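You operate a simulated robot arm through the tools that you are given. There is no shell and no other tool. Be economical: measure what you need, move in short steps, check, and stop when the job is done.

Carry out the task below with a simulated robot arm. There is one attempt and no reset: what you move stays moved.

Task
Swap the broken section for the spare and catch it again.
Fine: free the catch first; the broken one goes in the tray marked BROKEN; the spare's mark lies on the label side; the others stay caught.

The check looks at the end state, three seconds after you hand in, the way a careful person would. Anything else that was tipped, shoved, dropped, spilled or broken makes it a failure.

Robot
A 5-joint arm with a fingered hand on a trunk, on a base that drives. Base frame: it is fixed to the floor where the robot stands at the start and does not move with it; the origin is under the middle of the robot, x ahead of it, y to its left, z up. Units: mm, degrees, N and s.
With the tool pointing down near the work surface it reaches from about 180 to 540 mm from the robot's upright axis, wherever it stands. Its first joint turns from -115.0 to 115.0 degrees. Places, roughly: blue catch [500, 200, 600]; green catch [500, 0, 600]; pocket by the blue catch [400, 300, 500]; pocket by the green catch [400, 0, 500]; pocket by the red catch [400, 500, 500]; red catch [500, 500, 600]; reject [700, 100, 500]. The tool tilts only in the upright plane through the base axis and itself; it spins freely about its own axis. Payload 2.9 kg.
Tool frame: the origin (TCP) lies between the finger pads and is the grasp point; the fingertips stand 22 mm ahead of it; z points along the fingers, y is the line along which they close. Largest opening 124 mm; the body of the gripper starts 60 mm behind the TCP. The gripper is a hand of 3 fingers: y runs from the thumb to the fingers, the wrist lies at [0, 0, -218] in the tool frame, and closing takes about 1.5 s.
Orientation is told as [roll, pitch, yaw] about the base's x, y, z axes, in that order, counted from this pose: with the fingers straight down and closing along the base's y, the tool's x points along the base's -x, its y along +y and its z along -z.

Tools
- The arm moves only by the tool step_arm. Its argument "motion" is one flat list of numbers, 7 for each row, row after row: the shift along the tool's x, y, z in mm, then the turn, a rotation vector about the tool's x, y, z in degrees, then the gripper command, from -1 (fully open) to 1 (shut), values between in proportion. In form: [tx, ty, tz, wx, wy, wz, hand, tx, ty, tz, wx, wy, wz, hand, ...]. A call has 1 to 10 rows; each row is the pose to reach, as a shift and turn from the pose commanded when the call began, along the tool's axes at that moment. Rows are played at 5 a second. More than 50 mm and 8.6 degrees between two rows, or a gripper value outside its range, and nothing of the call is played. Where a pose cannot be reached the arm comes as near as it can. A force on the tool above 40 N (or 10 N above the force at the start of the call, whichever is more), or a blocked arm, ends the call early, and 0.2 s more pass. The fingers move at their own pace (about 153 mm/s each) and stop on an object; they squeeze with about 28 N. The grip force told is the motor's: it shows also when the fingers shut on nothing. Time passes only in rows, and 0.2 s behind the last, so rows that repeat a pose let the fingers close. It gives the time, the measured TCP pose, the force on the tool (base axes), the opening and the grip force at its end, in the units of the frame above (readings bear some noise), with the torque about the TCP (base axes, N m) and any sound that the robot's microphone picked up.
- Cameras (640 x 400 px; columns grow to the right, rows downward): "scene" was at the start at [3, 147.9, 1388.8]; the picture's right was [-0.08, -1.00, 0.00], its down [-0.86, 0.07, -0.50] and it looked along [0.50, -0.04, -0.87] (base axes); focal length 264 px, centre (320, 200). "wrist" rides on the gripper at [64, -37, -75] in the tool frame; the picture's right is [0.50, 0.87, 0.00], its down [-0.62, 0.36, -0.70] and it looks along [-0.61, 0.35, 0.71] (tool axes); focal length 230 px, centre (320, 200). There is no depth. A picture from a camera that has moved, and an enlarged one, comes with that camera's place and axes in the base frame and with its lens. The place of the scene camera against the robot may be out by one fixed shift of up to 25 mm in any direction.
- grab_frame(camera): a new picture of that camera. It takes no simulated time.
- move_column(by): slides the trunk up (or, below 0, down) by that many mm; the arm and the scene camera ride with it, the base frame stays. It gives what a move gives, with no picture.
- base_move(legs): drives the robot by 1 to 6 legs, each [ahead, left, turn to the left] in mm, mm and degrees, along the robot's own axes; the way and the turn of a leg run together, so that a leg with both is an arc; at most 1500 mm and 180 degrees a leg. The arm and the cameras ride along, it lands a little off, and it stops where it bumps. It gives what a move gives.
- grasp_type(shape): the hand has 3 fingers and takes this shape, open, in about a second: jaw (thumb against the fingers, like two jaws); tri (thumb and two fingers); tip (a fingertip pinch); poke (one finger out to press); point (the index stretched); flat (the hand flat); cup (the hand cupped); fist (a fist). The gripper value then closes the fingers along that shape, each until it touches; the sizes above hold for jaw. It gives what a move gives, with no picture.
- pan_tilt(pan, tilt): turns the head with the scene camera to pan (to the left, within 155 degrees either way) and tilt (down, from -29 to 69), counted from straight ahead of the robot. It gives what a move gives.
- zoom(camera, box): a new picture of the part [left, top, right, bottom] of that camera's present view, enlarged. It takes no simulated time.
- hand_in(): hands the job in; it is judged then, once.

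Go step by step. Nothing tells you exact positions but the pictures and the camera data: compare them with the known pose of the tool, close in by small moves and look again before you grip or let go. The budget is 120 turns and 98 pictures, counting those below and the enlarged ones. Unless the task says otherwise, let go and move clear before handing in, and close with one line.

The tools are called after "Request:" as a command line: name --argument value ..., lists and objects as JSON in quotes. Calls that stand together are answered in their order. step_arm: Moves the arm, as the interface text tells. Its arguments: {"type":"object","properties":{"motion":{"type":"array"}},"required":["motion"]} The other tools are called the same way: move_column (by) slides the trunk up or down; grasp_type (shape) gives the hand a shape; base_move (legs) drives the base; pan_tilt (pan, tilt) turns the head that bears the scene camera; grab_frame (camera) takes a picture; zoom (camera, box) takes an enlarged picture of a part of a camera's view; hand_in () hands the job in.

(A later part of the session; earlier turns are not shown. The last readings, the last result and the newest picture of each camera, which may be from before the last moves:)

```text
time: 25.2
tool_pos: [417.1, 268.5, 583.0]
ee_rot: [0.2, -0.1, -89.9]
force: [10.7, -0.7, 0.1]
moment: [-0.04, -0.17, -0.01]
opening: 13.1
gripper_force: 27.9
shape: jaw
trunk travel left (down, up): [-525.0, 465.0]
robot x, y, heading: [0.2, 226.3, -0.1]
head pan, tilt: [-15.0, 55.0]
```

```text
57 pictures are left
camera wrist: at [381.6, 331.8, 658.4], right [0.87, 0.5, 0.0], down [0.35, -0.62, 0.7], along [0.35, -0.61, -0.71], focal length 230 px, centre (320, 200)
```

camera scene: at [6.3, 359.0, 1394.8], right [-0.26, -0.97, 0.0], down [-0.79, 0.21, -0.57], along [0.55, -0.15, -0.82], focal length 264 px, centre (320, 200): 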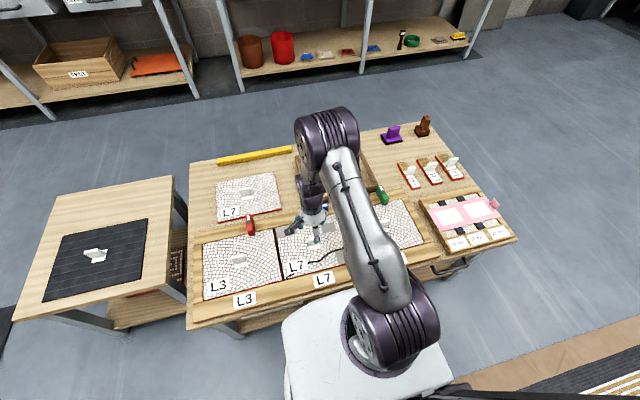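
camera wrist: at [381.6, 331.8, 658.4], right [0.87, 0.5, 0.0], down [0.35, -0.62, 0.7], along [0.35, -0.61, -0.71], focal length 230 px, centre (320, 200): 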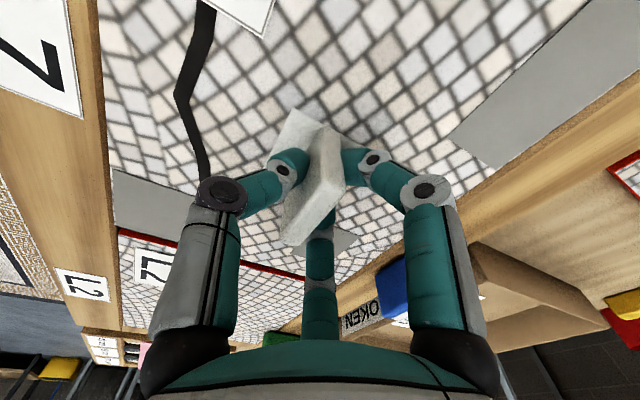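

Gripped the fin. Lifting gently with a 1 mm correction.

Request:
step_arm --motion '[0, 1, -4, 0, 0, 0, 1, 0, 1, -10, 0, 0, 0, 1, 0, 1, -18, 0, 0, 0, 1, 0, 1, -28, 0, 0, 0, 1, 0, 1, -40, 0, 0, 0, 1]'

Request:
grab_frame --camera "wrist"

Request:
grab_frame --camera "scene"

```text
time: 26.4
tool_pos: [417.2, 266.9, 624.7]
ee_rot: [0.1, 0.0, -90.0]
force: [-0.6, -0.2, -6.7]
moment: [0.05, 0.01, 0.01]
opening: 8.7
gripper_force: 28.1
shape: jaw
trunk travel left (down, up): [-525.0, 465.0]
robot x, y, heading: [1.4, 222.6, -0.2]
head pan, tilt: [-15.0, 55.0]
```

```text
56 pictures are left
camera wrist: at [382.6, 331.7, 699.5], right [0.87, 0.5, 0.0], down [0.36, -0.62, 0.7], along [0.35, -0.61, -0.71], focal length 230 px, centre (320, 200)
```

wrist: 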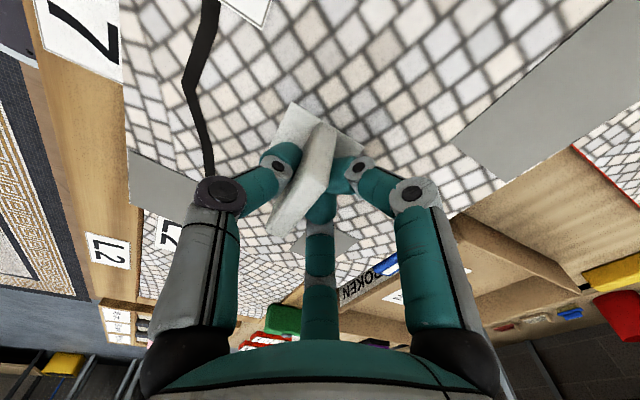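

```text
55 pictures are left
camera scene: at [6.6, 358.2, 1394.8], right [-0.26, -0.97, 0.0], down [-0.79, 0.21, -0.57], along [0.55, -0.15, -0.82], focal length 264 px, centre (320, 200)
```

scene: 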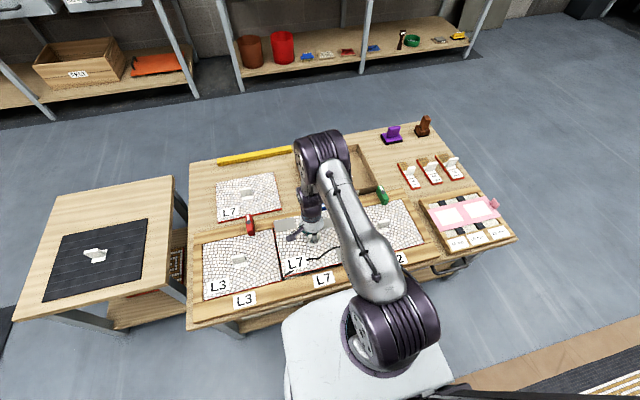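

Section is free (≈0.7 kg). I'll raise the trunk, and look right to plan the route round the bench.

Request:
move_column --by 180

Request:
pan_tilt --pan -75 --tilt 35

Request:
grab_frame --camera "scene"

```text
time: 28.4
tool_pos: [418.7, 267.1, 804.9]
ee_rot: [0.0, 0.0, -89.9]
force: [0.3, 0.0, -6.4]
moment: [0.02, -0.02, 0.0]
opening: 8.7
gripper_force: 28.2
shape: jaw
trunk travel left (down, up): [-705.0, 285.0]
robot x, y, heading: [1.3, 224.8, -0.1]
head pan, tilt: [-15.0, 55.0]
```

```text
time: 29.7
tool_pos: [418.6, 268.5, 804.8]
ee_rot: [0.1, 0.0, -89.9]
force: [0.4, -0.4, -5.7]
moment: [0.03, -0.04, -0.05]
opening: 9.2
gripper_force: 28.2
shape: jaw
trunk travel left (down, up): [-705.0, 285.0]
robot x, y, heading: [5.3, 220.7, 0.2]
head pan, tilt: [-75.0, 35.0]
```

```text
54 pictures are left
camera scene: at [-39.6, 291.9, 1603.1], right [-0.97, -0.26, 0.0], down [-0.15, 0.55, -0.82], along [0.21, -0.79, -0.57], focal length 264 px, centre (320, 200)
```

scene: 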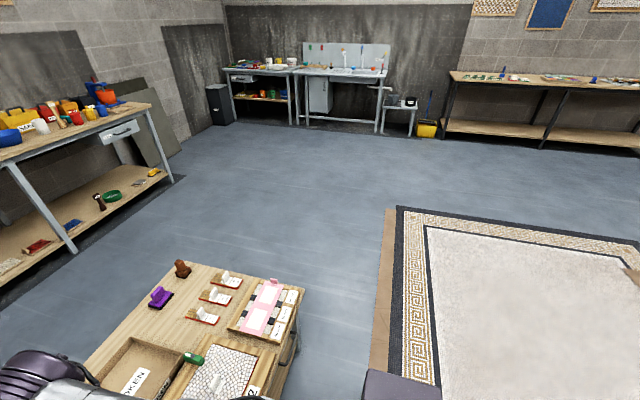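

The right side is clear; the mosaic floor starts near x≈-230, so I'll not back up. Route: right to y≈-1105, ahead to x≈1190, turn 180°.

Request:
base_move --legs '[[0, -1330, 0], [1190, 0, 0], [0, 0, 180]]'

Request:
pan_tilt --pan -50 --tilt 45

Request:
grab_frame --camera "scene"

```text
time: 49.5
tool_pos: [782.0, -1147.7, 804.6]
ee_rot: [0.1, 0.1, 95.2]
force: [-0.1, -0.1, -7.2]
moment: [-0.03, 0.02, 0.0]
opening: 9.0
gripper_force: 27.5
shape: jaw
trunk travel left (down, up): [-705.0, 285.0]
robot x, y, heading: [1196.7, -1067.5, -174.7]
head pan, tilt: [-75.0, 35.0]
```

```text
time: 50.3
tool_pos: [782.0, -1146.5, 805.3]
ee_rot: [0.0, 0.1, 95.2]
force: [0.2, 0.2, -6.1]
moment: [0.0, 0.03, 0.0]
opening: 8.7
gripper_force: 27.9
shape: jaw
trunk travel left (down, up): [-705.0, 285.0]
robot x, y, heading: [1195.8, -1066.0, -174.8]
head pan, tilt: [-50.0, 45.0]
```

```text
53 pictures are left
camera scene: at [1206.6, -1140.5, 1588.3], right [0.71, 0.71, 0.0], down [0.5, -0.5, -0.71], along [-0.5, 0.5, -0.71], focal length 264 px, centre (320, 200)
```

scene: 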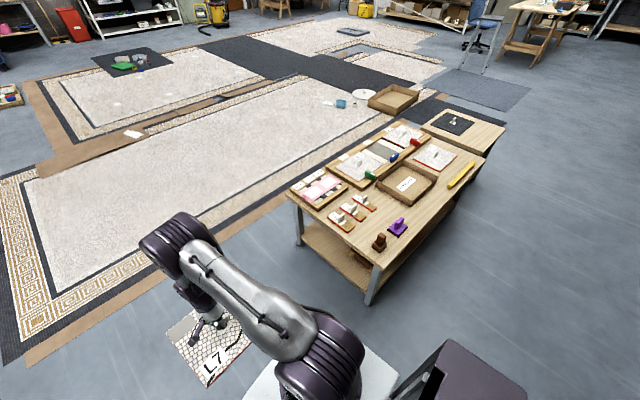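

Landed a few degrees over; correcting heading and driving along the bench back to the tray.

Request:
base_move --legs '[[0, 0, -5.3], [0, -1170, 0]]'

Request:
pan_tilt --pan 0 --tilt 60

Request:
grab_frame --camera "scene"

```text
time: 56.8
tool_pos: [779.3, 50.4, 805.2]
ee_rot: [0.1, 0.0, 90.8]
force: [-0.8, -0.1, -7.2]
moment: [-0.03, 0.01, 0.0]
opening: 8.9
gripper_force: 27.8
shape: jaw
trunk travel left (down, up): [-705.0, 285.0]
robot x, y, heading: [1196.0, 96.4, -179.3]
head pan, tilt: [-50.0, 45.0]
```

```text
time: 58.0
tool_pos: [779.0, 49.7, 804.6]
ee_rot: [0.1, 0.0, 90.9]
force: [-0.4, -0.2, -6.4]
moment: [-0.02, 0.03, 0.02]
opening: 9.1
gripper_force: 27.9
shape: jaw
trunk travel left (down, up): [-705.0, 285.0]
robot x, y, heading: [1199.9, 98.7, -179.2]
head pan, tilt: [0.0, 60.0]
```

```text
52 pictures are left
camera scene: at [1188.3, -38.3, 1568.8], right [-0.01, 1.0, 0.0], down [0.87, 0.01, -0.5], along [-0.5, -0.01, -0.87], focal length 264 px, centre (320, 200)
```

scene: 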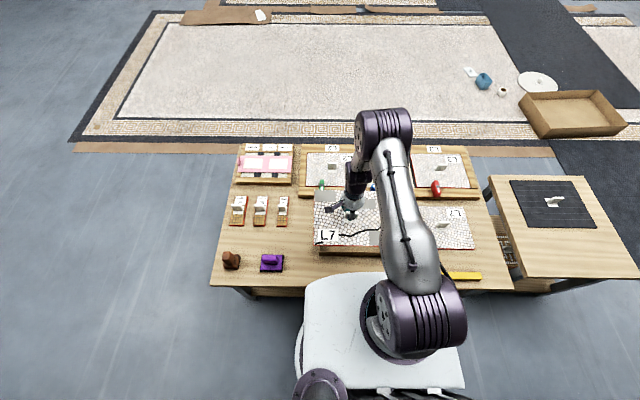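

I'll swing the section aside to see the tray from here.

Request:
step_arm --motion '[40, 0, 0, 0, 0, 0, 1, 80, 0, 0, 0, 0, 0, 1, 120, 0, 0, 0, 0, 0, 1, 160, 0, 0, 0, 0, 0, 1, 200, 0, 0, 0, 0, 0, 1, 240, 0, 0, 0, 0, 0, 1, 270, 0, 0, 0, 0, 0, 1]'

Request:
zoom --camera "scene" --box '[280, 130, 500, 290]'

```text
time: 59.6
tool_pos: [784.5, -219.1, 803.4]
ee_rot: [-0.1, 0.0, 90.8]
force: [-0.6, -0.6, -6.9]
moment: [-0.03, 0.04, 0.01]
opening: 9.0
gripper_force: 27.9
shape: jaw
trunk travel left (down, up): [-705.0, 285.0]
robot x, y, heading: [1196.1, 98.8, -179.3]
head pan, tilt: [0.0, 60.0]
```

```text
2.50 times, centred on (390, 210) of scene
camera zoom: at [1188.5, -39.8, 1568.6], right [-0.01, 1.0, 0.0], down [0.87, 0.01, -0.5], along [-0.5, -0.01, -0.87], focal length 661 px, centre (145, 175)
```

zoom: 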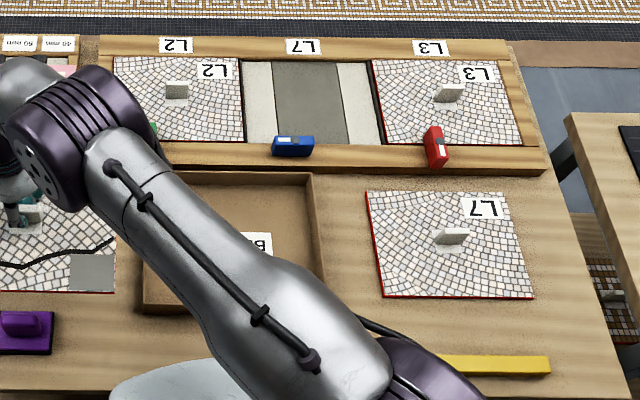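

Tray ≈ x 601–816, y −44…247, centre (708, 101). Bringing the section above it, still high.

Request:
step_arm --motion '[-40, 9, 0, 0, 0, 0.1, 1, -80, 18, 0, 0, 0, 0.2, 1, -120, 27, 0, 0, 0, 0.3, 1, -160, 36, 0, 0, 0, 0.4, 1, -200, 45, 0, 0, 0, 0.5, 1, -240, 54, 20, 0, 0, 0.6, 1, -280, 63, 40, 0, 0, 0.7, 1, -321, 72, 60, 0, 0, 0.8, 1, -321, 72, 78, 0, 0, 0.8, 1]'

Request:
grab_frame --camera "wrist"

Request:
zoom --camera "scene" --box '[280, 160, 440, 280]'

```text
time: 61.6
tool_pos: [705.0, 99.7, 727.7]
ee_rot: [0.1, 0.0, 90.0]
force: [0.1, 0.2, -5.8]
moment: [0.0, 0.04, 0.02]
opening: 9.1
gripper_force: 27.8
shape: jaw
trunk travel left (down, up): [-705.0, 285.0]
robot x, y, heading: [1200.1, 100.0, -179.3]
head pan, tilt: [0.0, 60.0]
```

```text
50 pictures are left
camera wrist: at [743.7, 35.6, 802.6], right [-0.87, -0.5, 0.0], down [-0.36, 0.62, 0.7], along [-0.35, 0.61, -0.71], focal length 230 px, centre (320, 200)
```

wrist: 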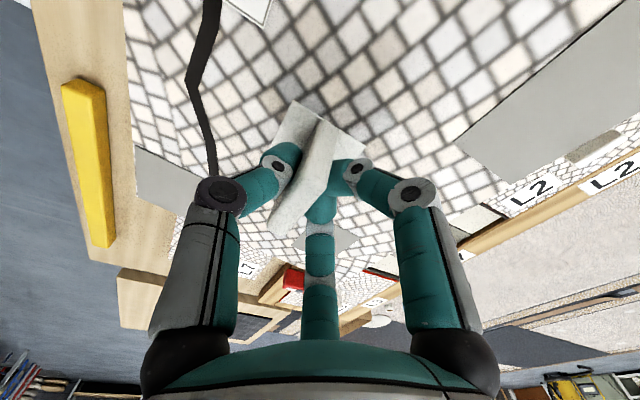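

```text
3.33 times, centred on (360, 220) of scene
camera zoom: at [1188.1, -39.2, 1568.7], right [-0.01, 1.0, 0.0], down [0.87, 0.01, -0.5], along [-0.5, -0.01, -0.87], focal length 882 px, centre (187, 133)
```

zoom: 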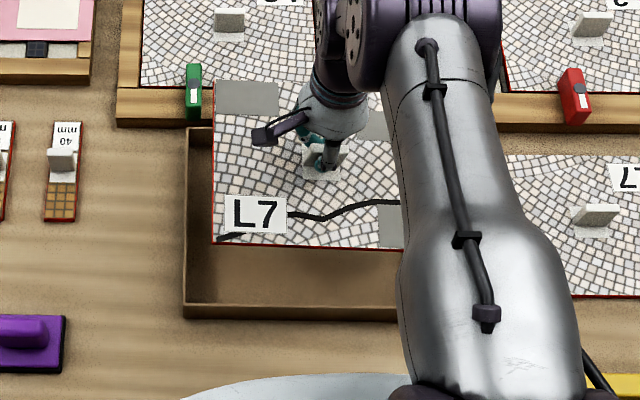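

Calibration fits (scene reads about 11 mm high in x). I'll lower to just above the rim with a slight shift, then compare gaps.

Request:
step_arm --motion '[-1.5, -5, 20, 0, 0, 0, 1, -3, -9, 40, 0, 0, 0, 1, -3, -9, 60, 0, 0, 0, 1, -3, -9, 75, 0, 0, 0, 1]'

Request:
zoom --camera "scene" --box '[300, 170, 440, 275]'

Request:
grab_frame --camera "wrist"

```text
time: 62.6
tool_pos: [714.5, 101.2, 651.6]
ee_rot: [0.0, -0.1, 90.1]
force: [0.6, -0.9, -7.2]
moment: [0.0, 0.03, 0.06]
opening: 9.4
gripper_force: 27.9
shape: jaw
trunk travel left (down, up): [-705.0, 285.0]
robot x, y, heading: [1198.8, 97.3, -179.4]
head pan, tilt: [0.0, 60.0]
```

```text
3.81 times, centred on (370, 222) of scene
camera zoom: at [1188.2, -38.2, 1568.8], right [-0.01, 1.0, 0.0], down [0.87, 0.01, -0.5], along [-0.5, -0.01, -0.87], focal length 1008 px, centre (130, 114)
```

zoom: 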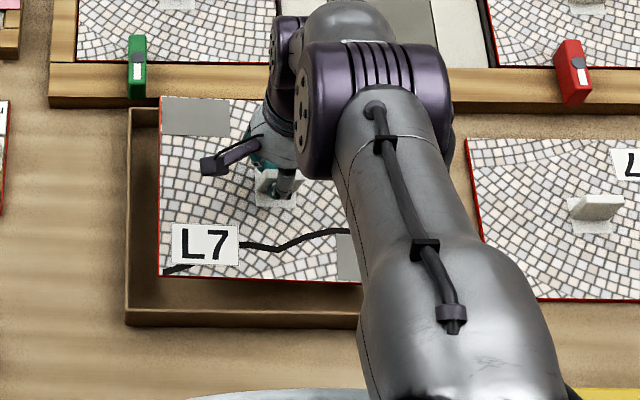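

```text
47 pictures are left
camera wrist: at [752.0, 37.6, 726.3], right [-0.87, -0.5, 0.0], down [-0.36, 0.62, 0.7], along [-0.35, 0.61, -0.71], focal length 230 px, centre (320, 200)
```

wrist: 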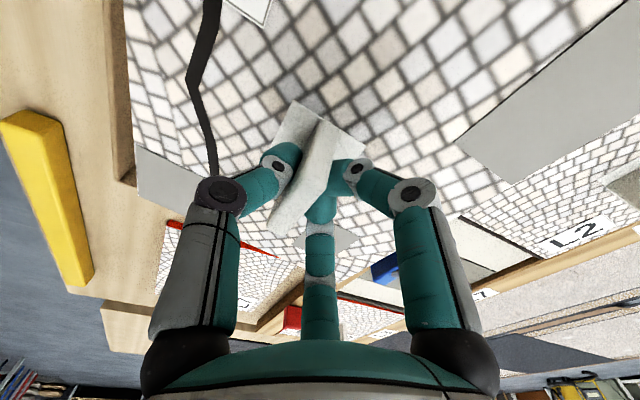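

Request:
zoom --camera "scene" --box '[325, 190, 395, 260]'

Request:
zoom --camera "wrist" --box '[80, 100, 260, 260]'

```text
5.71 times, centred on (360, 225) of scene
camera zoom: at [1188.2, -38.2, 1568.8], right [-0.01, 1.0, 0.0], down [0.87, 0.01, -0.5], along [-0.5, -0.01, -0.87], focal length 1511 px, centre (91, 57)
```

zoom: 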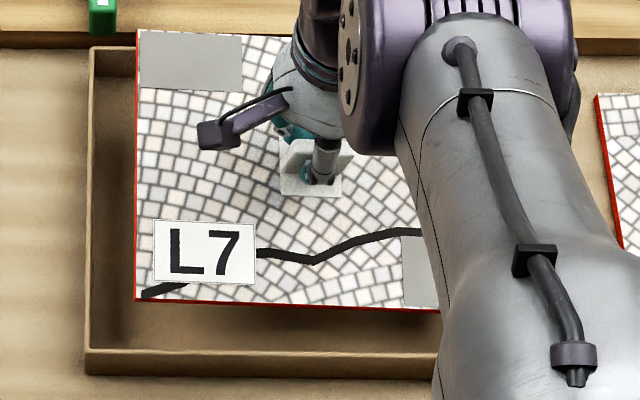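

```text
2.50 times, centred on (170, 180) of wrist
camera zoom: at [752.0, 37.6, 726.3], right [-0.87, -0.5, 0.0], down [-0.36, 0.62, 0.7], along [-0.35, 0.61, -0.71], focal length 575 px, centre (695, 250)
```

zoom: 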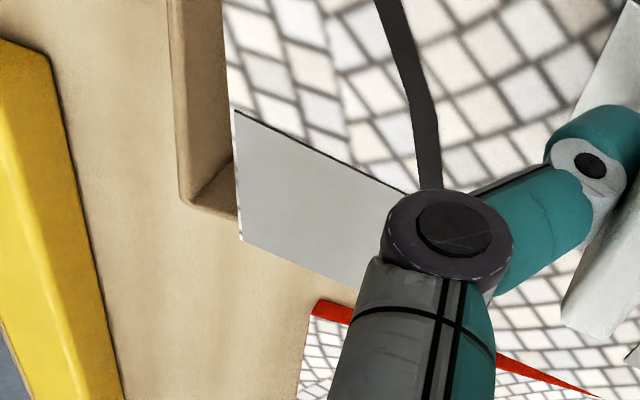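

Shift +8 mm in x and +2 in y, then lower into the tray and check.

Request:
step_arm --motion '[-2, -8, 0, 0, 0, 0, 1, -2, -8, 15, 0, 0, 0, 1, -2, -8, 30, 0, 0, 0, 1, -2, -8, 42, 0, 0, 0, 1]'

Request:
zoom --camera "scene" --box '[325, 190, 395, 260]'

Request:
grab_frame --camera "wrist"

```text
time: 63.6
tool_pos: [726.2, 102.4, 619.7]
ee_rot: [0.1, 0.0, 90.1]
force: [0.1, -0.3, -6.3]
moment: [0.02, 0.01, 0.0]
opening: 9.1
gripper_force: 28.2
shape: jaw
out of reach, approached as far as the arm can: row 3, 4
trunk travel left (down, up): [-705.0, 285.0]
robot x, y, heading: [1198.5, 96.9, -179.0]
head pan, tilt: [0.0, 60.0]
```

```text
5.71 times, centred on (360, 225) of scene
camera zoom: at [1188.3, -38.2, 1568.8], right [-0.01, 1.0, 0.0], down [0.87, 0.01, -0.5], along [-0.5, -0.01, -0.87], focal length 1511 px, centre (91, 57)
```

zoom: 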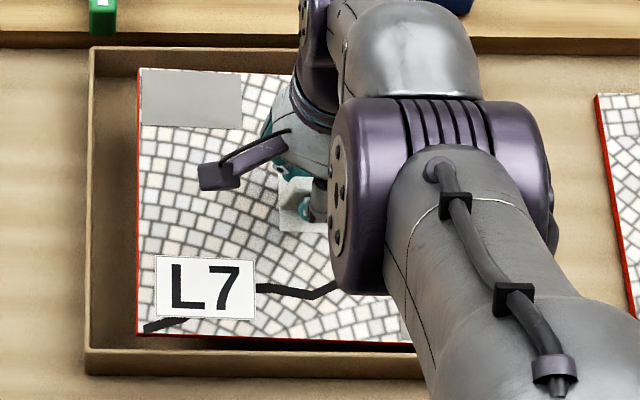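

```text
43 pictures are left
camera wrist: at [765.1, 39.8, 693.5], right [-0.87, -0.5, 0.0], down [-0.36, 0.62, 0.7], along [-0.35, 0.61, -0.71], focal length 230 px, centre (320, 200)
```

wrist: 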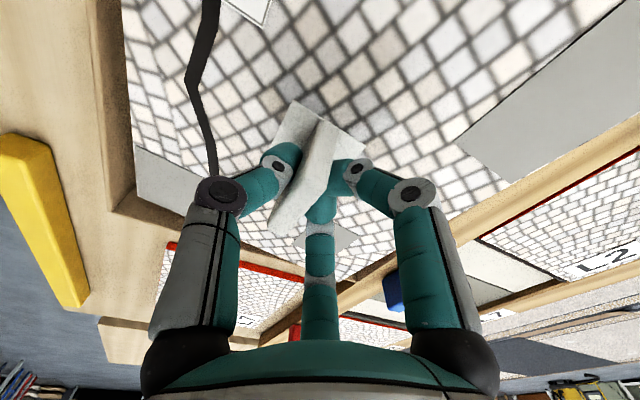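

Centred with gaps all round; the arm's own reach downward is used up, so lower the trunk instead.

Request:
move_column --by -22

Request:
move_column --by -8

Request:
zoom --camera "scene" --box '[325, 190, 395, 260]'

```text
time: 64.2
tool_pos: [726.6, 103.6, 596.5]
ee_rot: [0.1, 0.1, 90.1]
force: [-0.3, 0.2, -5.9]
moment: [0.0, 0.02, 0.01]
opening: 9.2
gripper_force: 27.9
shape: jaw
trunk travel left (down, up): [-683.0, 307.0]
robot x, y, heading: [1199.9, 100.7, -179.2]
head pan, tilt: [0.0, 60.0]
```

```text
time: 64.8
tool_pos: [725.4, 104.3, 589.2]
ee_rot: [0.1, -0.1, 90.1]
force: [0.1, -0.3, -5.8]
moment: [0.05, -0.04, -0.01]
opening: 9.0
gripper_force: 28.0
shape: jaw
trunk travel left (down, up): [-675.0, 315.0]
robot x, y, heading: [1197.0, 98.0, -179.2]
head pan, tilt: [0.0, 60.0]
```

```text
5.71 times, centred on (360, 225) of scene
camera zoom: at [1188.5, -38.1, 1538.8], right [-0.01, 1.0, 0.0], down [0.87, 0.01, -0.5], along [-0.5, -0.01, -0.87], focal length 1511 px, centre (91, 57)
```

zoom: 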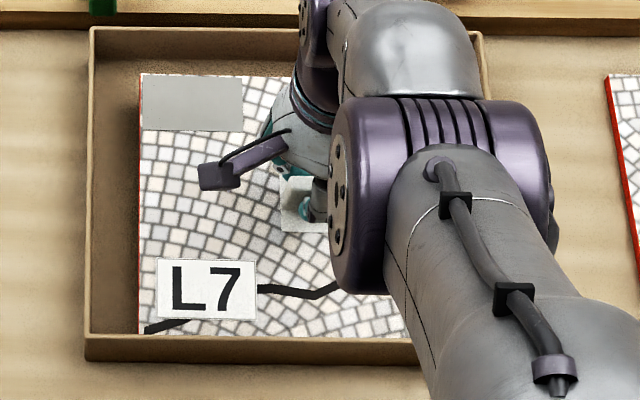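

Request:
move_column --by -5

Request:
move_column --by -5

```text
time: 65.3
tool_pos: [726.1, 104.1, 583.5]
ee_rot: [0.2, 0.1, 90.2]
force: [-0.4, 0.6, -5.9]
moment: [0.02, -0.06, -0.01]
opening: 9.2
gripper_force: 27.7
shape: jaw
trunk travel left (down, up): [-670.0, 320.0]
robot x, y, heading: [1199.5, 102.8, -179.0]
head pan, tilt: [0.0, 60.0]
```

```text
time: 65.9
tool_pos: [726.4, 104.0, 578.9]
ee_rot: [0.1, 0.0, 90.1]
force: [-1.2, 0.0, -4.5]
moment: [0.04, -0.09, 0.03]
opening: 9.1
gripper_force: 28.2
shape: jaw
trunk travel left (down, up): [-665.0, 325.0]
robot x, y, heading: [1197.3, 98.5, -179.2]
head pan, tilt: [0.0, 60.0]
```

Still in part hanging; a couple of small steps until contact.

Request:
move_column --by -3

Request:
move_column --by -3

Request:
zoom --camera "scene" --box '[325, 190, 395, 260]'

```text
time: 66.4
tool_pos: [726.3, 103.7, 576.4]
ee_rot: [0.1, 0.0, 90.1]
force: [-1.4, -0.8, -4.0]
moment: [0.01, -0.15, 0.0]
opening: 9.0
gripper_force: 27.9
shape: jaw
trunk travel left (down, up): [-662.0, 328.0]
robot x, y, heading: [1199.0, 98.3, -179.2]
head pan, tilt: [0.0, 60.0]
```

```text
time: 66.9
tool_pos: [727.4, 104.0, 573.8]
ee_rot: [0.2, 0.0, 90.1]
force: [-0.2, -0.7, 7.3]
moment: [0.04, -0.23, 0.04]
opening: 9.2
gripper_force: 28.7
shape: jaw
trunk travel left (down, up): [-659.0, 331.0]
robot x, y, heading: [1195.2, 98.1, -179.2]
head pan, tilt: [0.0, 60.0]
```

```text
5.71 times, centred on (360, 225) of scene
camera zoom: at [1189.9, -38.2, 1523.0], right [-0.01, 1.0, 0.0], down [0.87, 0.01, -0.5], along [-0.5, -0.01, -0.87], focal length 1511 px, centre (91, 57)
```

zoom: 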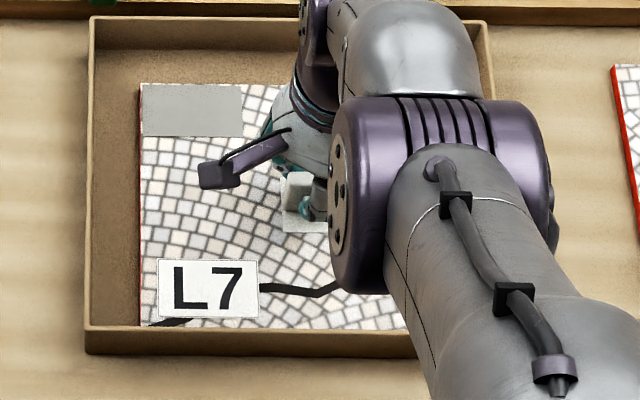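

Section rests on the tray floor. Release and rise straight up.

Request:
step_arm --motion '[0, 0, 0, 0, 0, 0, 0.3, 0, 0, 0, 0, 0, 0, 0.3, 0, 0, 0, 0, 0, 0, 0.3, 0, 0, 0, 0, 0, 0, 0.3]'

Request:
move_column --by 130

Request:
grab_frame --camera "wrist"

```text
time: 67.9
tool_pos: [727.0, 104.2, 573.5]
ee_rot: [0.2, 0.0, 90.1]
force: [0.7, 0.8, -0.3]
moment: [0.02, 0.01, -0.03]
opening: 43.0
gripper_force: 0.1
shape: jaw
trunk travel left (down, up): [-659.0, 331.0]
robot x, y, heading: [1199.1, 99.3, -179.2]
head pan, tilt: [0.0, 60.0]
```

```text
time: 69.5
tool_pos: [727.1, 104.5, 703.5]
ee_rot: [0.2, 0.0, 90.2]
force: [-0.2, -0.1, 0.5]
moment: [-0.02, 0.0, 0.0]
opening: 43.3
gripper_force: 0.1
shape: jaw
trunk travel left (down, up): [-789.0, 201.0]
robot x, y, heading: [1199.0, 98.0, -179.4]
head pan, tilt: [0.0, 60.0]
```

```text
40 pictures are left
camera wrist: at [765.3, 39.8, 777.7], right [-0.87, -0.5, 0.0], down [-0.36, 0.62, 0.7], along [-0.35, 0.61, -0.71], focal length 230 px, centre (320, 200)
```

wrist: 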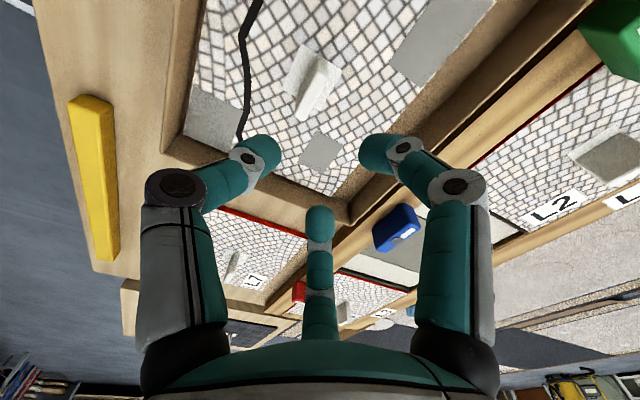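

The broken section lies flat in the tray. Now drive along to the spare (≈ (713, 468)).

Request:
base_move --legs '[[0, -355, -0.7]]'

Request:
grab_frame --camera "wrist"

Request:
grab_frame --camera "scene"

```text
time: 71.8
tool_pos: [727.7, 459.8, 703.7]
ee_rot: [0.1, 0.1, 89.2]
force: [-0.7, 0.4, 1.4]
moment: [-0.01, -0.01, 0.02]
opening: 43.2
gripper_force: 0.2
shape: jaw
trunk travel left (down, up): [-789.0, 201.0]
robot x, y, heading: [1197.3, 447.5, 179.9]
head pan, tilt: [0.0, 60.0]
```

```text
39 pictures are left
camera wrist: at [764.8, 395.7, 778.0], right [-0.87, -0.49, 0.0], down [-0.35, 0.62, 0.7], along [-0.34, 0.61, -0.71], focal length 230 px, centre (320, 200)
```

wrist: 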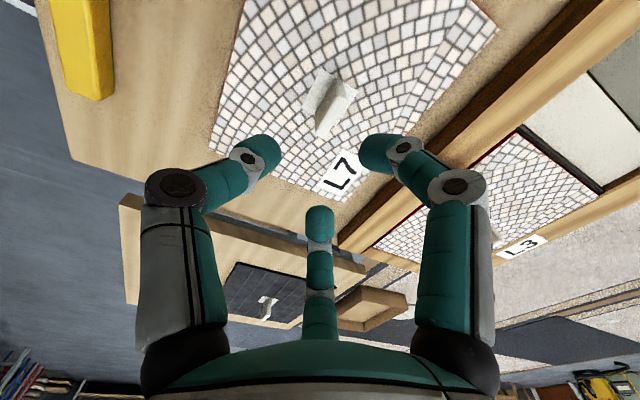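

```text
38 pictures are left
camera scene: at [1187.6, 311.4, 1652.9], right [0.0, 1.0, 0.0], down [0.87, 0.0, -0.5], along [-0.5, 0.0, -0.87], focal length 264 px, centre (320, 200)
```

scene: 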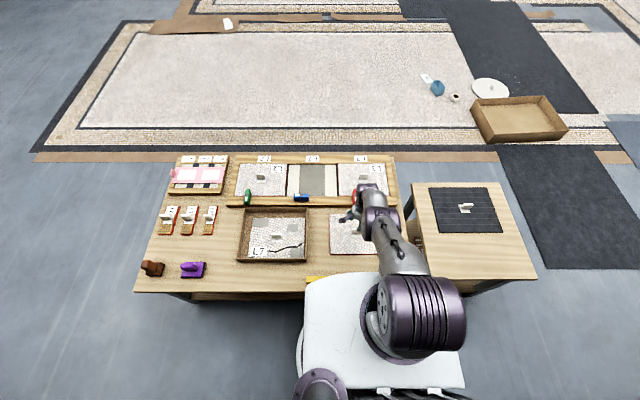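

Request:
zoom --camera "wrist" --box '[200, 20, 420, 180]'

```text
2.50 times, centred on (310, 100) of wrist
camera zoom: at [764.8, 395.7, 778.0], right [-0.87, -0.49, 0.0], down [-0.35, 0.62, 0.7], along [-0.34, 0.61, -0.71], focal length 575 px, centre (345, 450)
```

zoom: 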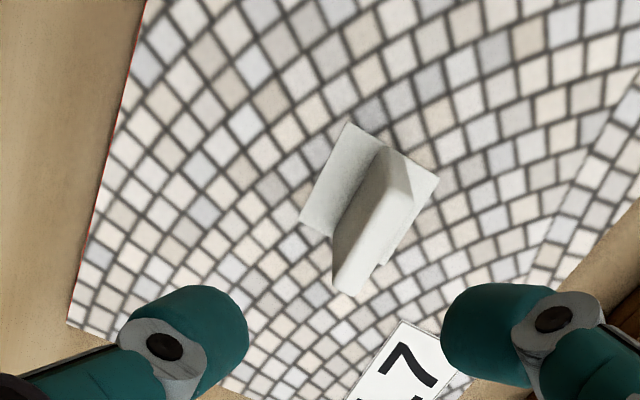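

Spare's fin ≈ (713.5, 468), aligned with the bench. Align over it, then lower with the trunk.

Request:
step_arm --motion '[-4, 7, 0, 0, 0, -0.4, 0, -8.2, 14.3, 0, 0, 0, -0.8, 0, -8.2, 14.3, 0, 0, 0, -0.8, 0]'

Request:
move_column --by -95

Request:
grab_frame --camera "wrist"

```text
time: 72.6
tool_pos: [722.7, 466.7, 710.7]
ee_rot: [0.3, 0.1, 90.0]
force: [0.8, -0.1, 0.5]
moment: [0.02, 0.03, 0.03]
opening: 61.6
gripper_force: 0.1
shape: jaw
out of reach, approached as far as the arm can: row 1, 2, 3
trunk travel left (down, up): [-789.0, 201.0]
robot x, y, heading: [1194.2, 449.1, 180.0]
head pan, tilt: [0.0, 60.0]
```

```text
time: 73.9
tool_pos: [722.7, 468.8, 615.3]
ee_rot: [0.2, 0.0, 90.0]
force: [0.0, 0.0, -0.3]
moment: [-0.02, 0.04, 0.01]
opening: 61.5
gripper_force: 0.1
shape: jaw
trunk travel left (down, up): [-694.0, 296.0]
robot x, y, heading: [1196.1, 444.3, 179.9]
head pan, tilt: [0.0, 60.0]
```

```text
36 pictures are left
camera wrist: at [760.6, 403.8, 689.8], right [-0.87, -0.5, 0.0], down [-0.35, 0.62, 0.7], along [-0.35, 0.61, -0.71], focal length 230 px, centre (320, 200)
```

wrist: 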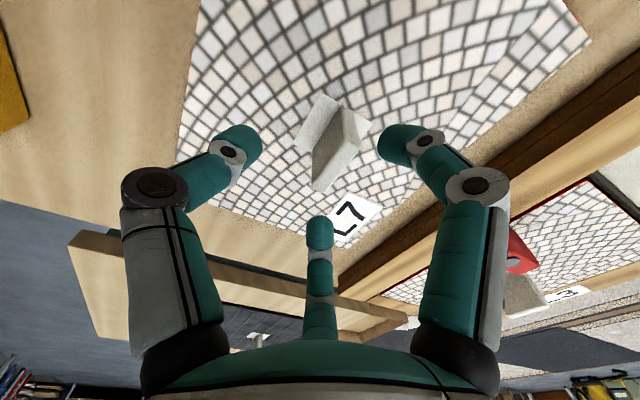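

The arm is at its low limit; I'll trade arm height for trunk height to regain reach.

Request:
step_arm --motion '[0, 0, -40, 0, 0, 0, 0, 0, 0, -80, 0, 0, 0, 0, 0, 0, -120, 0, 0, 0, 0]'

Request:
move_column --by -125

Request:
step_arm --motion '[0, 4, 0, 0, 0, 0, 0, 0, 9, 0, 0, 0, 0, 0]'

Request:
zoom --camera "wrist" --box '[220, 80, 420, 230]'

```text
time: 74.7
tool_pos: [670.1, 471.3, 705.8]
ee_rot: [0.1, 0.0, 90.1]
force: [0.8, 0.1, -0.8]
moment: [-0.02, -0.04, -0.02]
opening: 61.7
gripper_force: 0.1
shape: jaw
out of reach, approached as far as the arm can: row 1, 2, 3
trunk travel left (down, up): [-694.0, 296.0]
robot x, y, heading: [1198.0, 446.3, 179.9]
head pan, tilt: [0.0, 60.0]
```

```text
time: 75.9
tool_pos: [666.8, 472.4, 598.1]
ee_rot: [0.7, -0.1, 90.0]
force: [2.7, -1.9, 26.6]
moment: [0.01, -1.18, -0.02]
opening: 64.6
gripper_force: 0.1
shape: jaw
trunk travel left (down, up): [-581.0, 409.0]
robot x, y, heading: [1197.3, 448.7, 180.0]
head pan, tilt: [0.0, 60.0]
stopped: the force on the tool passed its limit (the readings are from after the stop); the commanded pose is now the measured one
```

```text
time: 76.5
tool_pos: [663.8, 470.5, 597.9]
ee_rot: [0.5, 0.0, 90.0]
force: [3.8, 0.5, 16.4]
moment: [0.01, -0.87, 0.05]
opening: 66.7
gripper_force: 0.1
shape: jaw
out of reach, approached as far as the arm can: row 2
trunk travel left (down, up): [-581.0, 409.0]
robot x, y, heading: [1198.3, 450.2, 180.0]
head pan, tilt: [0.0, 60.0]
```

```text
2.67 times, centred on (320, 155) of wrist
camera zoom: at [702.8, 407.9, 672.8], right [-0.87, -0.5, 0.01], down [-0.35, 0.62, 0.7], along [-0.36, 0.61, -0.71], focal length 614 px, centre (320, 320)
```

zoom: 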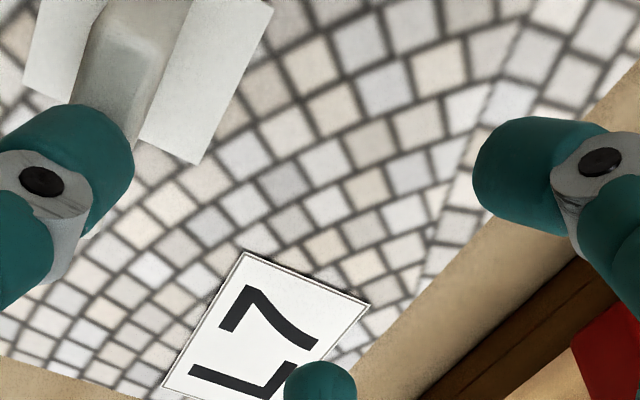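

The arm slid outward and the thumb came down on the fin; I'll raise straight off at once and check.

Request:
move_column --by 50

Request:
grab_frame --camera "wrist"

Request:
grab_frame --camera "scene"

```text
time: 77.4
tool_pos: [662.5, 471.0, 646.7]
ee_rot: [0.4, 0.0, 89.9]
force: [-0.1, -1.2, -0.4]
moment: [0.0, 0.03, 0.01]
opening: 61.9
gripper_force: 0.0
shape: jaw
trunk travel left (down, up): [-631.0, 359.0]
robot x, y, heading: [1194.8, 444.7, 179.7]
head pan, tilt: [0.0, 60.0]
```

```text
34 pictures are left
camera wrist: at [701.5, 407.8, 721.9], right [-0.87, -0.5, 0.01], down [-0.35, 0.62, 0.7], along [-0.36, 0.61, -0.71], focal length 230 px, centre (320, 200)
```

wrist: 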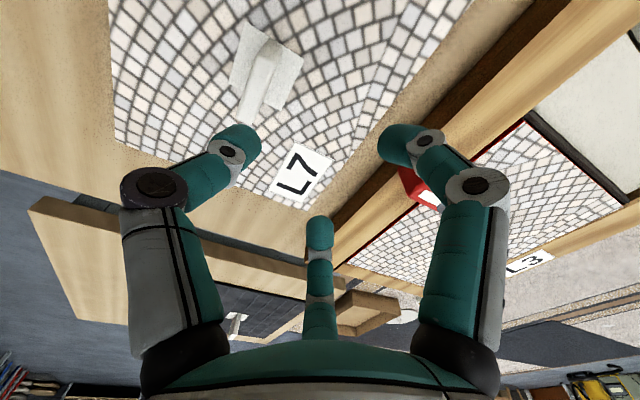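

```text
33 pictures are left
camera scene: at [1187.0, 310.8, 1495.0], right [0.0, 1.0, 0.0], down [0.87, 0.0, -0.5], along [-0.5, 0.0, -0.87], focal length 264 px, centre (320, 200)
```

scene: 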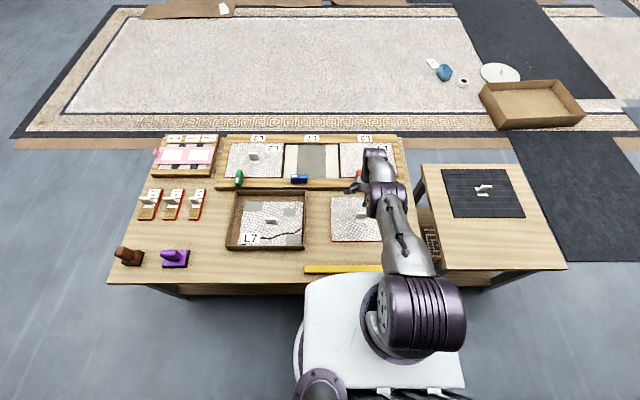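

No damage visible. Pull in to x≈713 at this height and look again.

Request:
step_arm --motion '[1, -20, 0, 0, 0, 0, 0, 2, -38, 0, 0, 0, 0, 0, 3, -51, 0, 0, 0, 0, 0]'

Request:
zoom --camera "wrist" --box '[200, 50, 440, 240]'

```text
time: 78.2
tool_pos: [674.4, 470.9, 627.7]
ee_rot: [0.4, 0.0, 90.0]
force: [0.5, 0.3, -0.7]
moment: [-0.05, 0.0, 0.0]
opening: 62.0
gripper_force: 0.1
shape: jaw
out of reach, approached as far as the arm can: row 1, 2, 3
trunk travel left (down, up): [-631.0, 359.0]
robot x, y, heading: [1197.0, 451.0, 179.9]
head pan, tilt: [0.0, 60.0]
```

```text
2.11 times, centred on (320, 145) of wrist
camera zoom: at [714.2, 407.2, 703.6], right [-0.87, -0.5, 0.01], down [-0.35, 0.62, 0.7], along [-0.35, 0.61, -0.71], focal length 484 px, centre (320, 316)
```

zoom: 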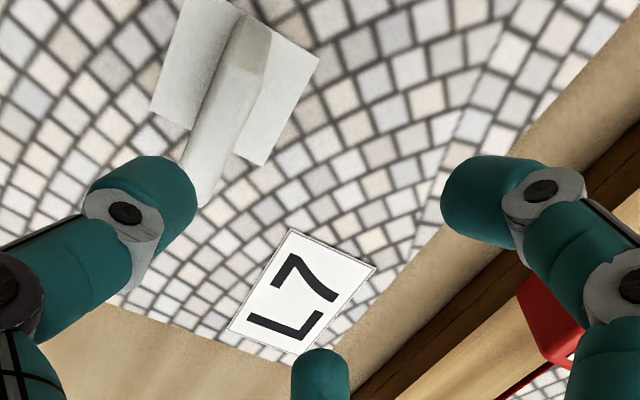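

The arm seems stuck at full stretch (it slides along the edge of its reach). I'll command a move straight back toward the shoulder: inward and up.

Request:
step_arm --motion '[0, -26, -15, 0, 0, 0, 0, 0, -52, -30, 0, 0, 0, 0, 0, -78, -45, 0, 0, 0, 0, 0, -104, -60, 0, 0, 0, 0]'

```text
time: 79.2
tool_pos: [674.6, 470.9, 629.8]
ee_rot: [0.4, 0.1, 90.1]
force: [-0.6, -0.5, -0.2]
moment: [0.0, 0.01, 0.01]
opening: 62.2
gripper_force: 0.0
shape: jaw
out of reach, approached as far as the arm can: row 1, 2, 3, 4
trunk travel left (down, up): [-631.0, 359.0]
robot x, y, heading: [1196.5, 451.0, 179.9]
head pan, tilt: [0.0, 60.0]
```

Request:
step_arm --motion '[0, 0, 0, -8, 0, 0, 0, 0, 0, 0, -16, 0, 0, 0, 0, 0, 0, -24, 0, 0, 0, 0, 0, 0, -24, 0, 0, 0]'

```text
time: 80.2
tool_pos: [621.5, 465.0, 598.1]
ee_rot: [22.0, -0.7, 89.7]
force: [0.9, 0.8, -0.6]
moment: [-0.02, 0.0, 0.02]
opening: 61.8
gripper_force: 0.1
shape: jaw
out of reach, approached as far as the arm can: row 1, 2, 3, 4
trunk travel left (down, up): [-631.0, 359.0]
robot x, y, heading: [1193.7, 448.2, 179.8]
head pan, tilt: [0.0, 60.0]
```

Request:
step_arm --motion '[0, -12, -16, 8, 0, 0, 0, 0, -25, -32, 16, 0, 0, 0, 0, -37, -47, 22, 0, 0, 0, 0, -50, -63, 22, 0, 0, 0]'

```text
time: 81.2
tool_pos: [670.8, 464.5, 621.7]
ee_rot: [2.2, -0.1, 90.0]
force: [0.1, -0.6, 0.5]
moment: [0.04, -0.03, 0.0]
opening: 62.1
gripper_force: 0.0
shape: jaw
out of reach, approached as far as the arm can: row 1, 2, 3, 4
trunk travel left (down, up): [-631.0, 359.0]
robot x, y, heading: [1198.7, 449.3, 179.9]
head pan, tilt: [0.0, 60.0]
```

Request:
base_move --legs '[[-3, 0, 0]]'

Request:
step_arm --motion '[0, -5, -20, 0, 0, 0, 0, 0, -10, -40, 0, 0, 0, 0, 0, -15, -60, 0, 0, 0, 0]'

```text
time: 82.0
tool_pos: [673.3, 464.3, 624.1]
ee_rot: [2.3, -0.1, 90.0]
force: [0.6, -0.4, -0.1]
moment: [-0.02, 0.01, -0.01]
opening: 61.6
gripper_force: 0.2
shape: jaw
trunk travel left (down, up): [-631.0, 359.0]
robot x, y, heading: [1198.7, 450.9, 180.0]
head pan, tilt: [0.0, 60.0]
```

```text
time: 82.8
tool_pos: [652.6, 464.5, 665.5]
ee_rot: [2.2, 0.0, 90.0]
force: [-0.2, 0.2, 0.0]
moment: [-0.01, 0.01, 0.02]
opening: 61.7
gripper_force: 0.1
shape: jaw
out of reach, approached as far as the arm can: row 1, 2, 3
trunk travel left (down, up): [-631.0, 359.0]
robot x, y, heading: [1200.5, 445.7, 179.8]
head pan, tilt: [0.0, 60.0]
```

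Request:
step_arm --motion '[0, -30.3, -2.1, 8, 0, 0, 0, 0, -60.1, -8.4, 16, 0, 0, 0, 0, -88.7, -18.8, 24, 0, 0, 0]'

Request:
step_arm --motion '[0, -10, -15, 0, 0, 0, 0, 0, -20, -30, 0, 0, 0, 0]'

```text
time: 83.5
tool_pos: [744.4, 460.2, 678.1]
ee_rot: [-21.9, 0.7, 89.7]
force: [0.4, 0.1, 0.0]
moment: [0.0, -0.02, 0.01]
opening: 61.7
gripper_force: 0.1
shape: jaw
out of reach, approached as far as the arm can: row 3
trunk travel left (down, up): [-631.0, 359.0]
robot x, y, heading: [1200.7, 447.3, 179.8]
head pan, tilt: [0.0, 60.0]
```

```text
time: 84.2
tool_pos: [732.8, 455.2, 707.5]
ee_rot: [-21.8, 0.3, 89.9]
force: [-0.5, 0.4, -0.2]
moment: [0.01, -0.01, -0.01]
opening: 61.9
gripper_force: 0.1
shape: jaw
out of reach, approached as far as the arm can: row 1, 2
trunk travel left (down, up): [-631.0, 359.0]
robot x, y, heading: [1196.9, 450.3, 180.0]
head pan, tilt: [0.0, 60.0]
```

Request:
step_arm --motion '[0, 7.5, -8, -7.4, 0, 0, 0, 0, 15, -16, -14.7, 0, 0, 0, 0, 22.4, -24.7, -22, 0, 0, 0, 0, 22.4, -24.7, -22, 0, 0, 0]'

```text
time: 85.2
tool_pos: [642.3, 455.8, 714.0]
ee_rot: [0.3, 0.1, 90.0]
force: [-0.2, 0.0, -0.2]
moment: [-0.01, 0.03, 0.01]
opening: 61.7
gripper_force: 0.1
shape: jaw
out of reach, approached as far as the arm can: row 1, 2, 3, 4
trunk travel left (down, up): [-631.0, 359.0]
robot x, y, heading: [1201.1, 446.0, 179.8]
head pan, tilt: [0.0, 60.0]
```

The elbow is locked straight; after the earlier force stop the arm had slack, so I'll make a gentle press with closed fingers on bare bench top (y≈650) to reset it. First swing there.

Request:
step_arm --motion '[-40, -2, 0, 0, 0, 0, 1, -80, -6, 0, 0, 0, 0, 1, -120, -14, 0, 0, 0, 0, 1, -160, -24, 0, 0, 0, 0, 1, -195, -36, 0, 0, 0, 0, 1]'

Request:
grab_frame --camera "scene"

Request:
grab_frame --camera "wrist"

```text
time: 86.3
tool_pos: [682.5, 652.1, 714.2]
ee_rot: [0.4, -0.1, 90.1]
force: [0.0, 0.5, 0.0]
moment: [0.01, -0.02, 0.0]
opening: 0.2
gripper_force: 27.8
shape: jaw
out of reach, approached as far as the arm can: row 5
trunk travel left (down, up): [-631.0, 359.0]
robot x, y, heading: [1200.6, 446.2, 179.7]
head pan, tilt: [0.0, 60.0]
```

```text
31 pictures are left
camera scene: at [1190.3, 311.6, 1495.1], right [0.0, 1.0, 0.0], down [0.87, 0.0, -0.5], along [-0.5, 0.0, -0.87], focal length 264 px, centre (320, 200)
```

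scene: 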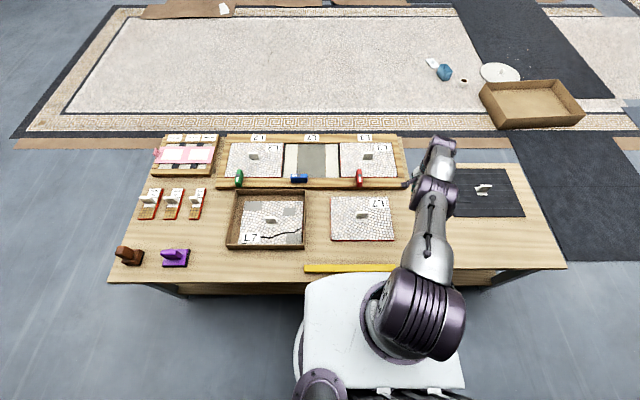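

```text
30 pictures are left
camera wrist: at [721.3, 587.7, 789.1], right [-0.87, -0.5, 0.0], down [-0.35, 0.62, 0.7], along [-0.36, 0.61, -0.71], focal length 230 px, centre (320, 200)
```

wrist: 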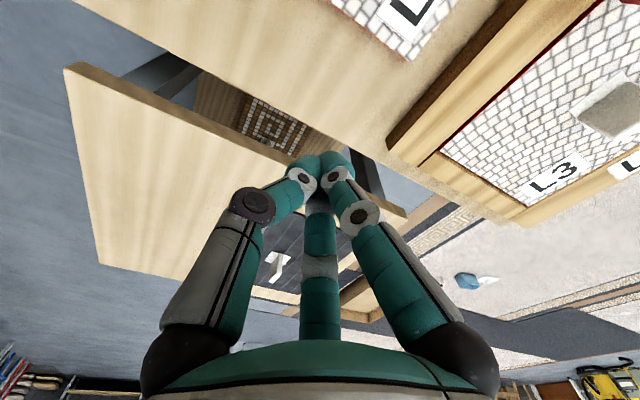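

Request:
step_arm --motion '[12, -10, -5, 0, 0, 0, 1, 12, -30, -10, 0, 0, 0, 1]'

```text
time: 87.0
tool_pos: [685.3, 651.4, 717.4]
ee_rot: [0.2, -0.1, 90.0]
force: [-0.3, 0.1, 0.6]
moment: [-0.01, 0.0, -0.01]
opening: 0.0
gripper_force: 28.5
shape: jaw
out of reach, approached as far as the arm can: row 1, 2
trunk travel left (down, up): [-631.0, 359.0]
robot x, y, heading: [1199.7, 447.0, 179.8]
head pan, tilt: [0.0, 60.0]
```

Request:
step_arm --motion '[12, 5, 0, 0, 0, 0, 1]'

Request:
move_column --by -135

Request:
grab_frame --camera "wrist"

```text
time: 87.3
tool_pos: [679.9, 639.2, 715.7]
ee_rot: [0.3, -0.1, 89.9]
force: [0.9, 0.1, 0.0]
moment: [0.01, 0.0, 0.0]
opening: 0.0
gripper_force: 28.0
shape: jaw
trunk travel left (down, up): [-631.0, 359.0]
robot x, y, heading: [1195.5, 447.6, 179.7]
head pan, tilt: [0.0, 60.0]
```

```text
time: 89.0
tool_pos: [679.1, 638.7, 581.5]
ee_rot: [0.2, -0.1, 90.0]
force: [-0.1, 0.5, 0.3]
moment: [0.01, 0.01, 0.01]
opening: 0.1
gripper_force: 28.2
shape: jaw
trunk travel left (down, up): [-496.0, 494.0]
robot x, y, heading: [1197.6, 445.5, 180.0]
head pan, tilt: [0.0, 60.0]
```

```text
29 pictures are left
camera wrist: at [718.2, 574.9, 656.0], right [-0.87, -0.5, 0.0], down [-0.35, 0.62, 0.7], along [-0.35, 0.61, -0.71], focal length 230 px, centre (320, 200)
```

wrist: 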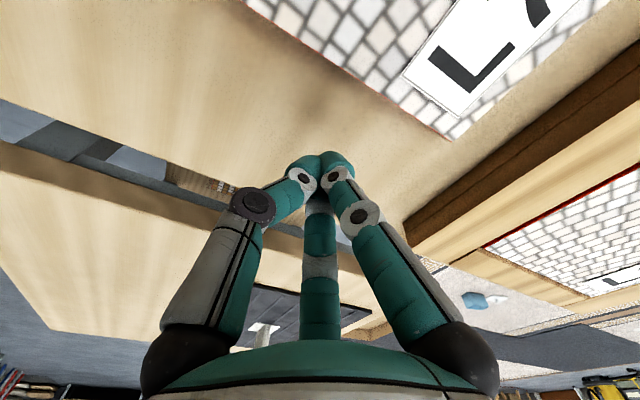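

That last small step was reached without complaint, so there's slack now; test an inward move before pressing anything.

Request:
step_arm --motion '[0, -4, -2, 0, 0, 0, 1, 0, -10, -6, 0, 0, 0, 1, 0, -20, -12, 0, 0, 0, 1]'

```text
time: 89.8
tool_pos: [680.9, 645.3, 585.2]
ee_rot: [0.3, -0.2, 90.0]
force: [0.3, -0.2, 0.8]
moment: [-0.01, 0.0, 0.01]
opening: 0.1
gripper_force: 28.0
shape: jaw
out of reach, approached as far as the arm can: row 1, 2, 3
trunk travel left (down, up): [-496.0, 494.0]
robot x, y, heading: [1200.4, 450.7, 180.0]
head pan, tilt: [0.0, 60.0]
```

Request:
move_column --by -60

Request:
step_arm --motion '[0, -5, -10, 0, 0, 0, 1, 0, -15, -25, 0, 0, 0, 1, 0, -30, -45, 0, 0, 0, 1, 0, -45, -70, 0, 0, 0, 1]'

```text
time: 90.5
tool_pos: [678.2, 644.3, 546.9]
ee_rot: [0.5, -0.2, 90.0]
force: [6.2, -4.2, 15.8]
moment: [-0.15, -0.14, -0.02]
opening: 0.2
gripper_force: 28.0
shape: jaw
trunk travel left (down, up): [-452.0, 538.0]
robot x, y, heading: [1201.7, 450.8, 179.8]
head pan, tilt: [0.0, 60.0]
stopped: the force on the tool passed its limit (the readings are from after the stop); the commanded pose is now the measured one
```

```text
time: 91.5
tool_pos: [674.7, 662.4, 592.2]
ee_rot: [0.4, -0.1, 90.0]
force: [-0.2, -0.1, -0.5]
moment: [0.02, 0.01, 0.0]
opening: 0.0
gripper_force: 28.3
shape: jaw
out of reach, approached as far as the arm can: row 1, 2, 3, 4
trunk travel left (down, up): [-452.0, 538.0]
robot x, y, heading: [1198.0, 446.1, 179.8]
head pan, tilt: [0.0, 60.0]
```

Outward/tangential moves work but inward ones don't: the elbow is dead straight. I'll combine tilting the fingers toward the robot with a retreat, which should force the elbow to bend.

Request:
step_arm --motion '[16.3, -39.6, -5.2, 5.55, 2.28, 0, 1, 32.4, -78.9, -12.8, 11.1, 4.56, 0, 1, 48.4, -117.8, -22.7, 16.65, 6.84, 0, 1, 64.1, -156, -34.8, 22.2, 9.12, 0, 1]'

```text
time: 92.5
tool_pos: [740.9, 631.3, 699.7]
ee_rot: [-19.9, 9.0, 88.3]
force: [-0.3, 0.3, 0.6]
moment: [-0.01, 0.03, 0.01]
opening: 0.0
gripper_force: 27.4
shape: jaw
out of reach, approached as far as the arm can: row 1, 2, 3, 4
trunk travel left (down, up): [-452.0, 538.0]
robot x, y, heading: [1200.3, 447.0, 179.8]
head pan, tilt: [0.0, 60.0]
```

Request:
step_arm --motion '[14, -34.3, 15, 0, 0, 0, 1, 14, -34.3, 15, -4, -1.6, 0, 1, 14, -34.3, 15, -8, -3.3, 0, 1, 14, -34.3, 15, -12, -5, 0, 1, 14, -34.3, 15, -8, -3.3, 0, 1, 14, -34.3, 15, -4, -1.6, 0, 1, 14, -34.3, 15, 0, 0, 0, 1, 14, -34.3, 15, -6, -2.5, 0, 1, 14, -34.3, 15, -12, -5, 0, 1, 14, -34.3, 15, -18, -7.4, 0, 1]'

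```text
time: 94.7
tool_pos: [718.6, 639.3, 855.4]
ee_rot: [-7.8, 3.5, 89.7]
force: [0.5, -0.2, 0.3]
moment: [-0.01, -0.02, -0.02]
opening: 0.2
gripper_force: 28.1
shape: jaw
out of reach, approached as far as the arm can: row 1, 2, 3, 4, 5, 6, 7, 8, 9, 10
trunk travel left (down, up): [-452.0, 538.0]
robot x, y, heading: [1200.1, 448.4, 179.9]
head pan, tilt: [0.0, 60.0]
```

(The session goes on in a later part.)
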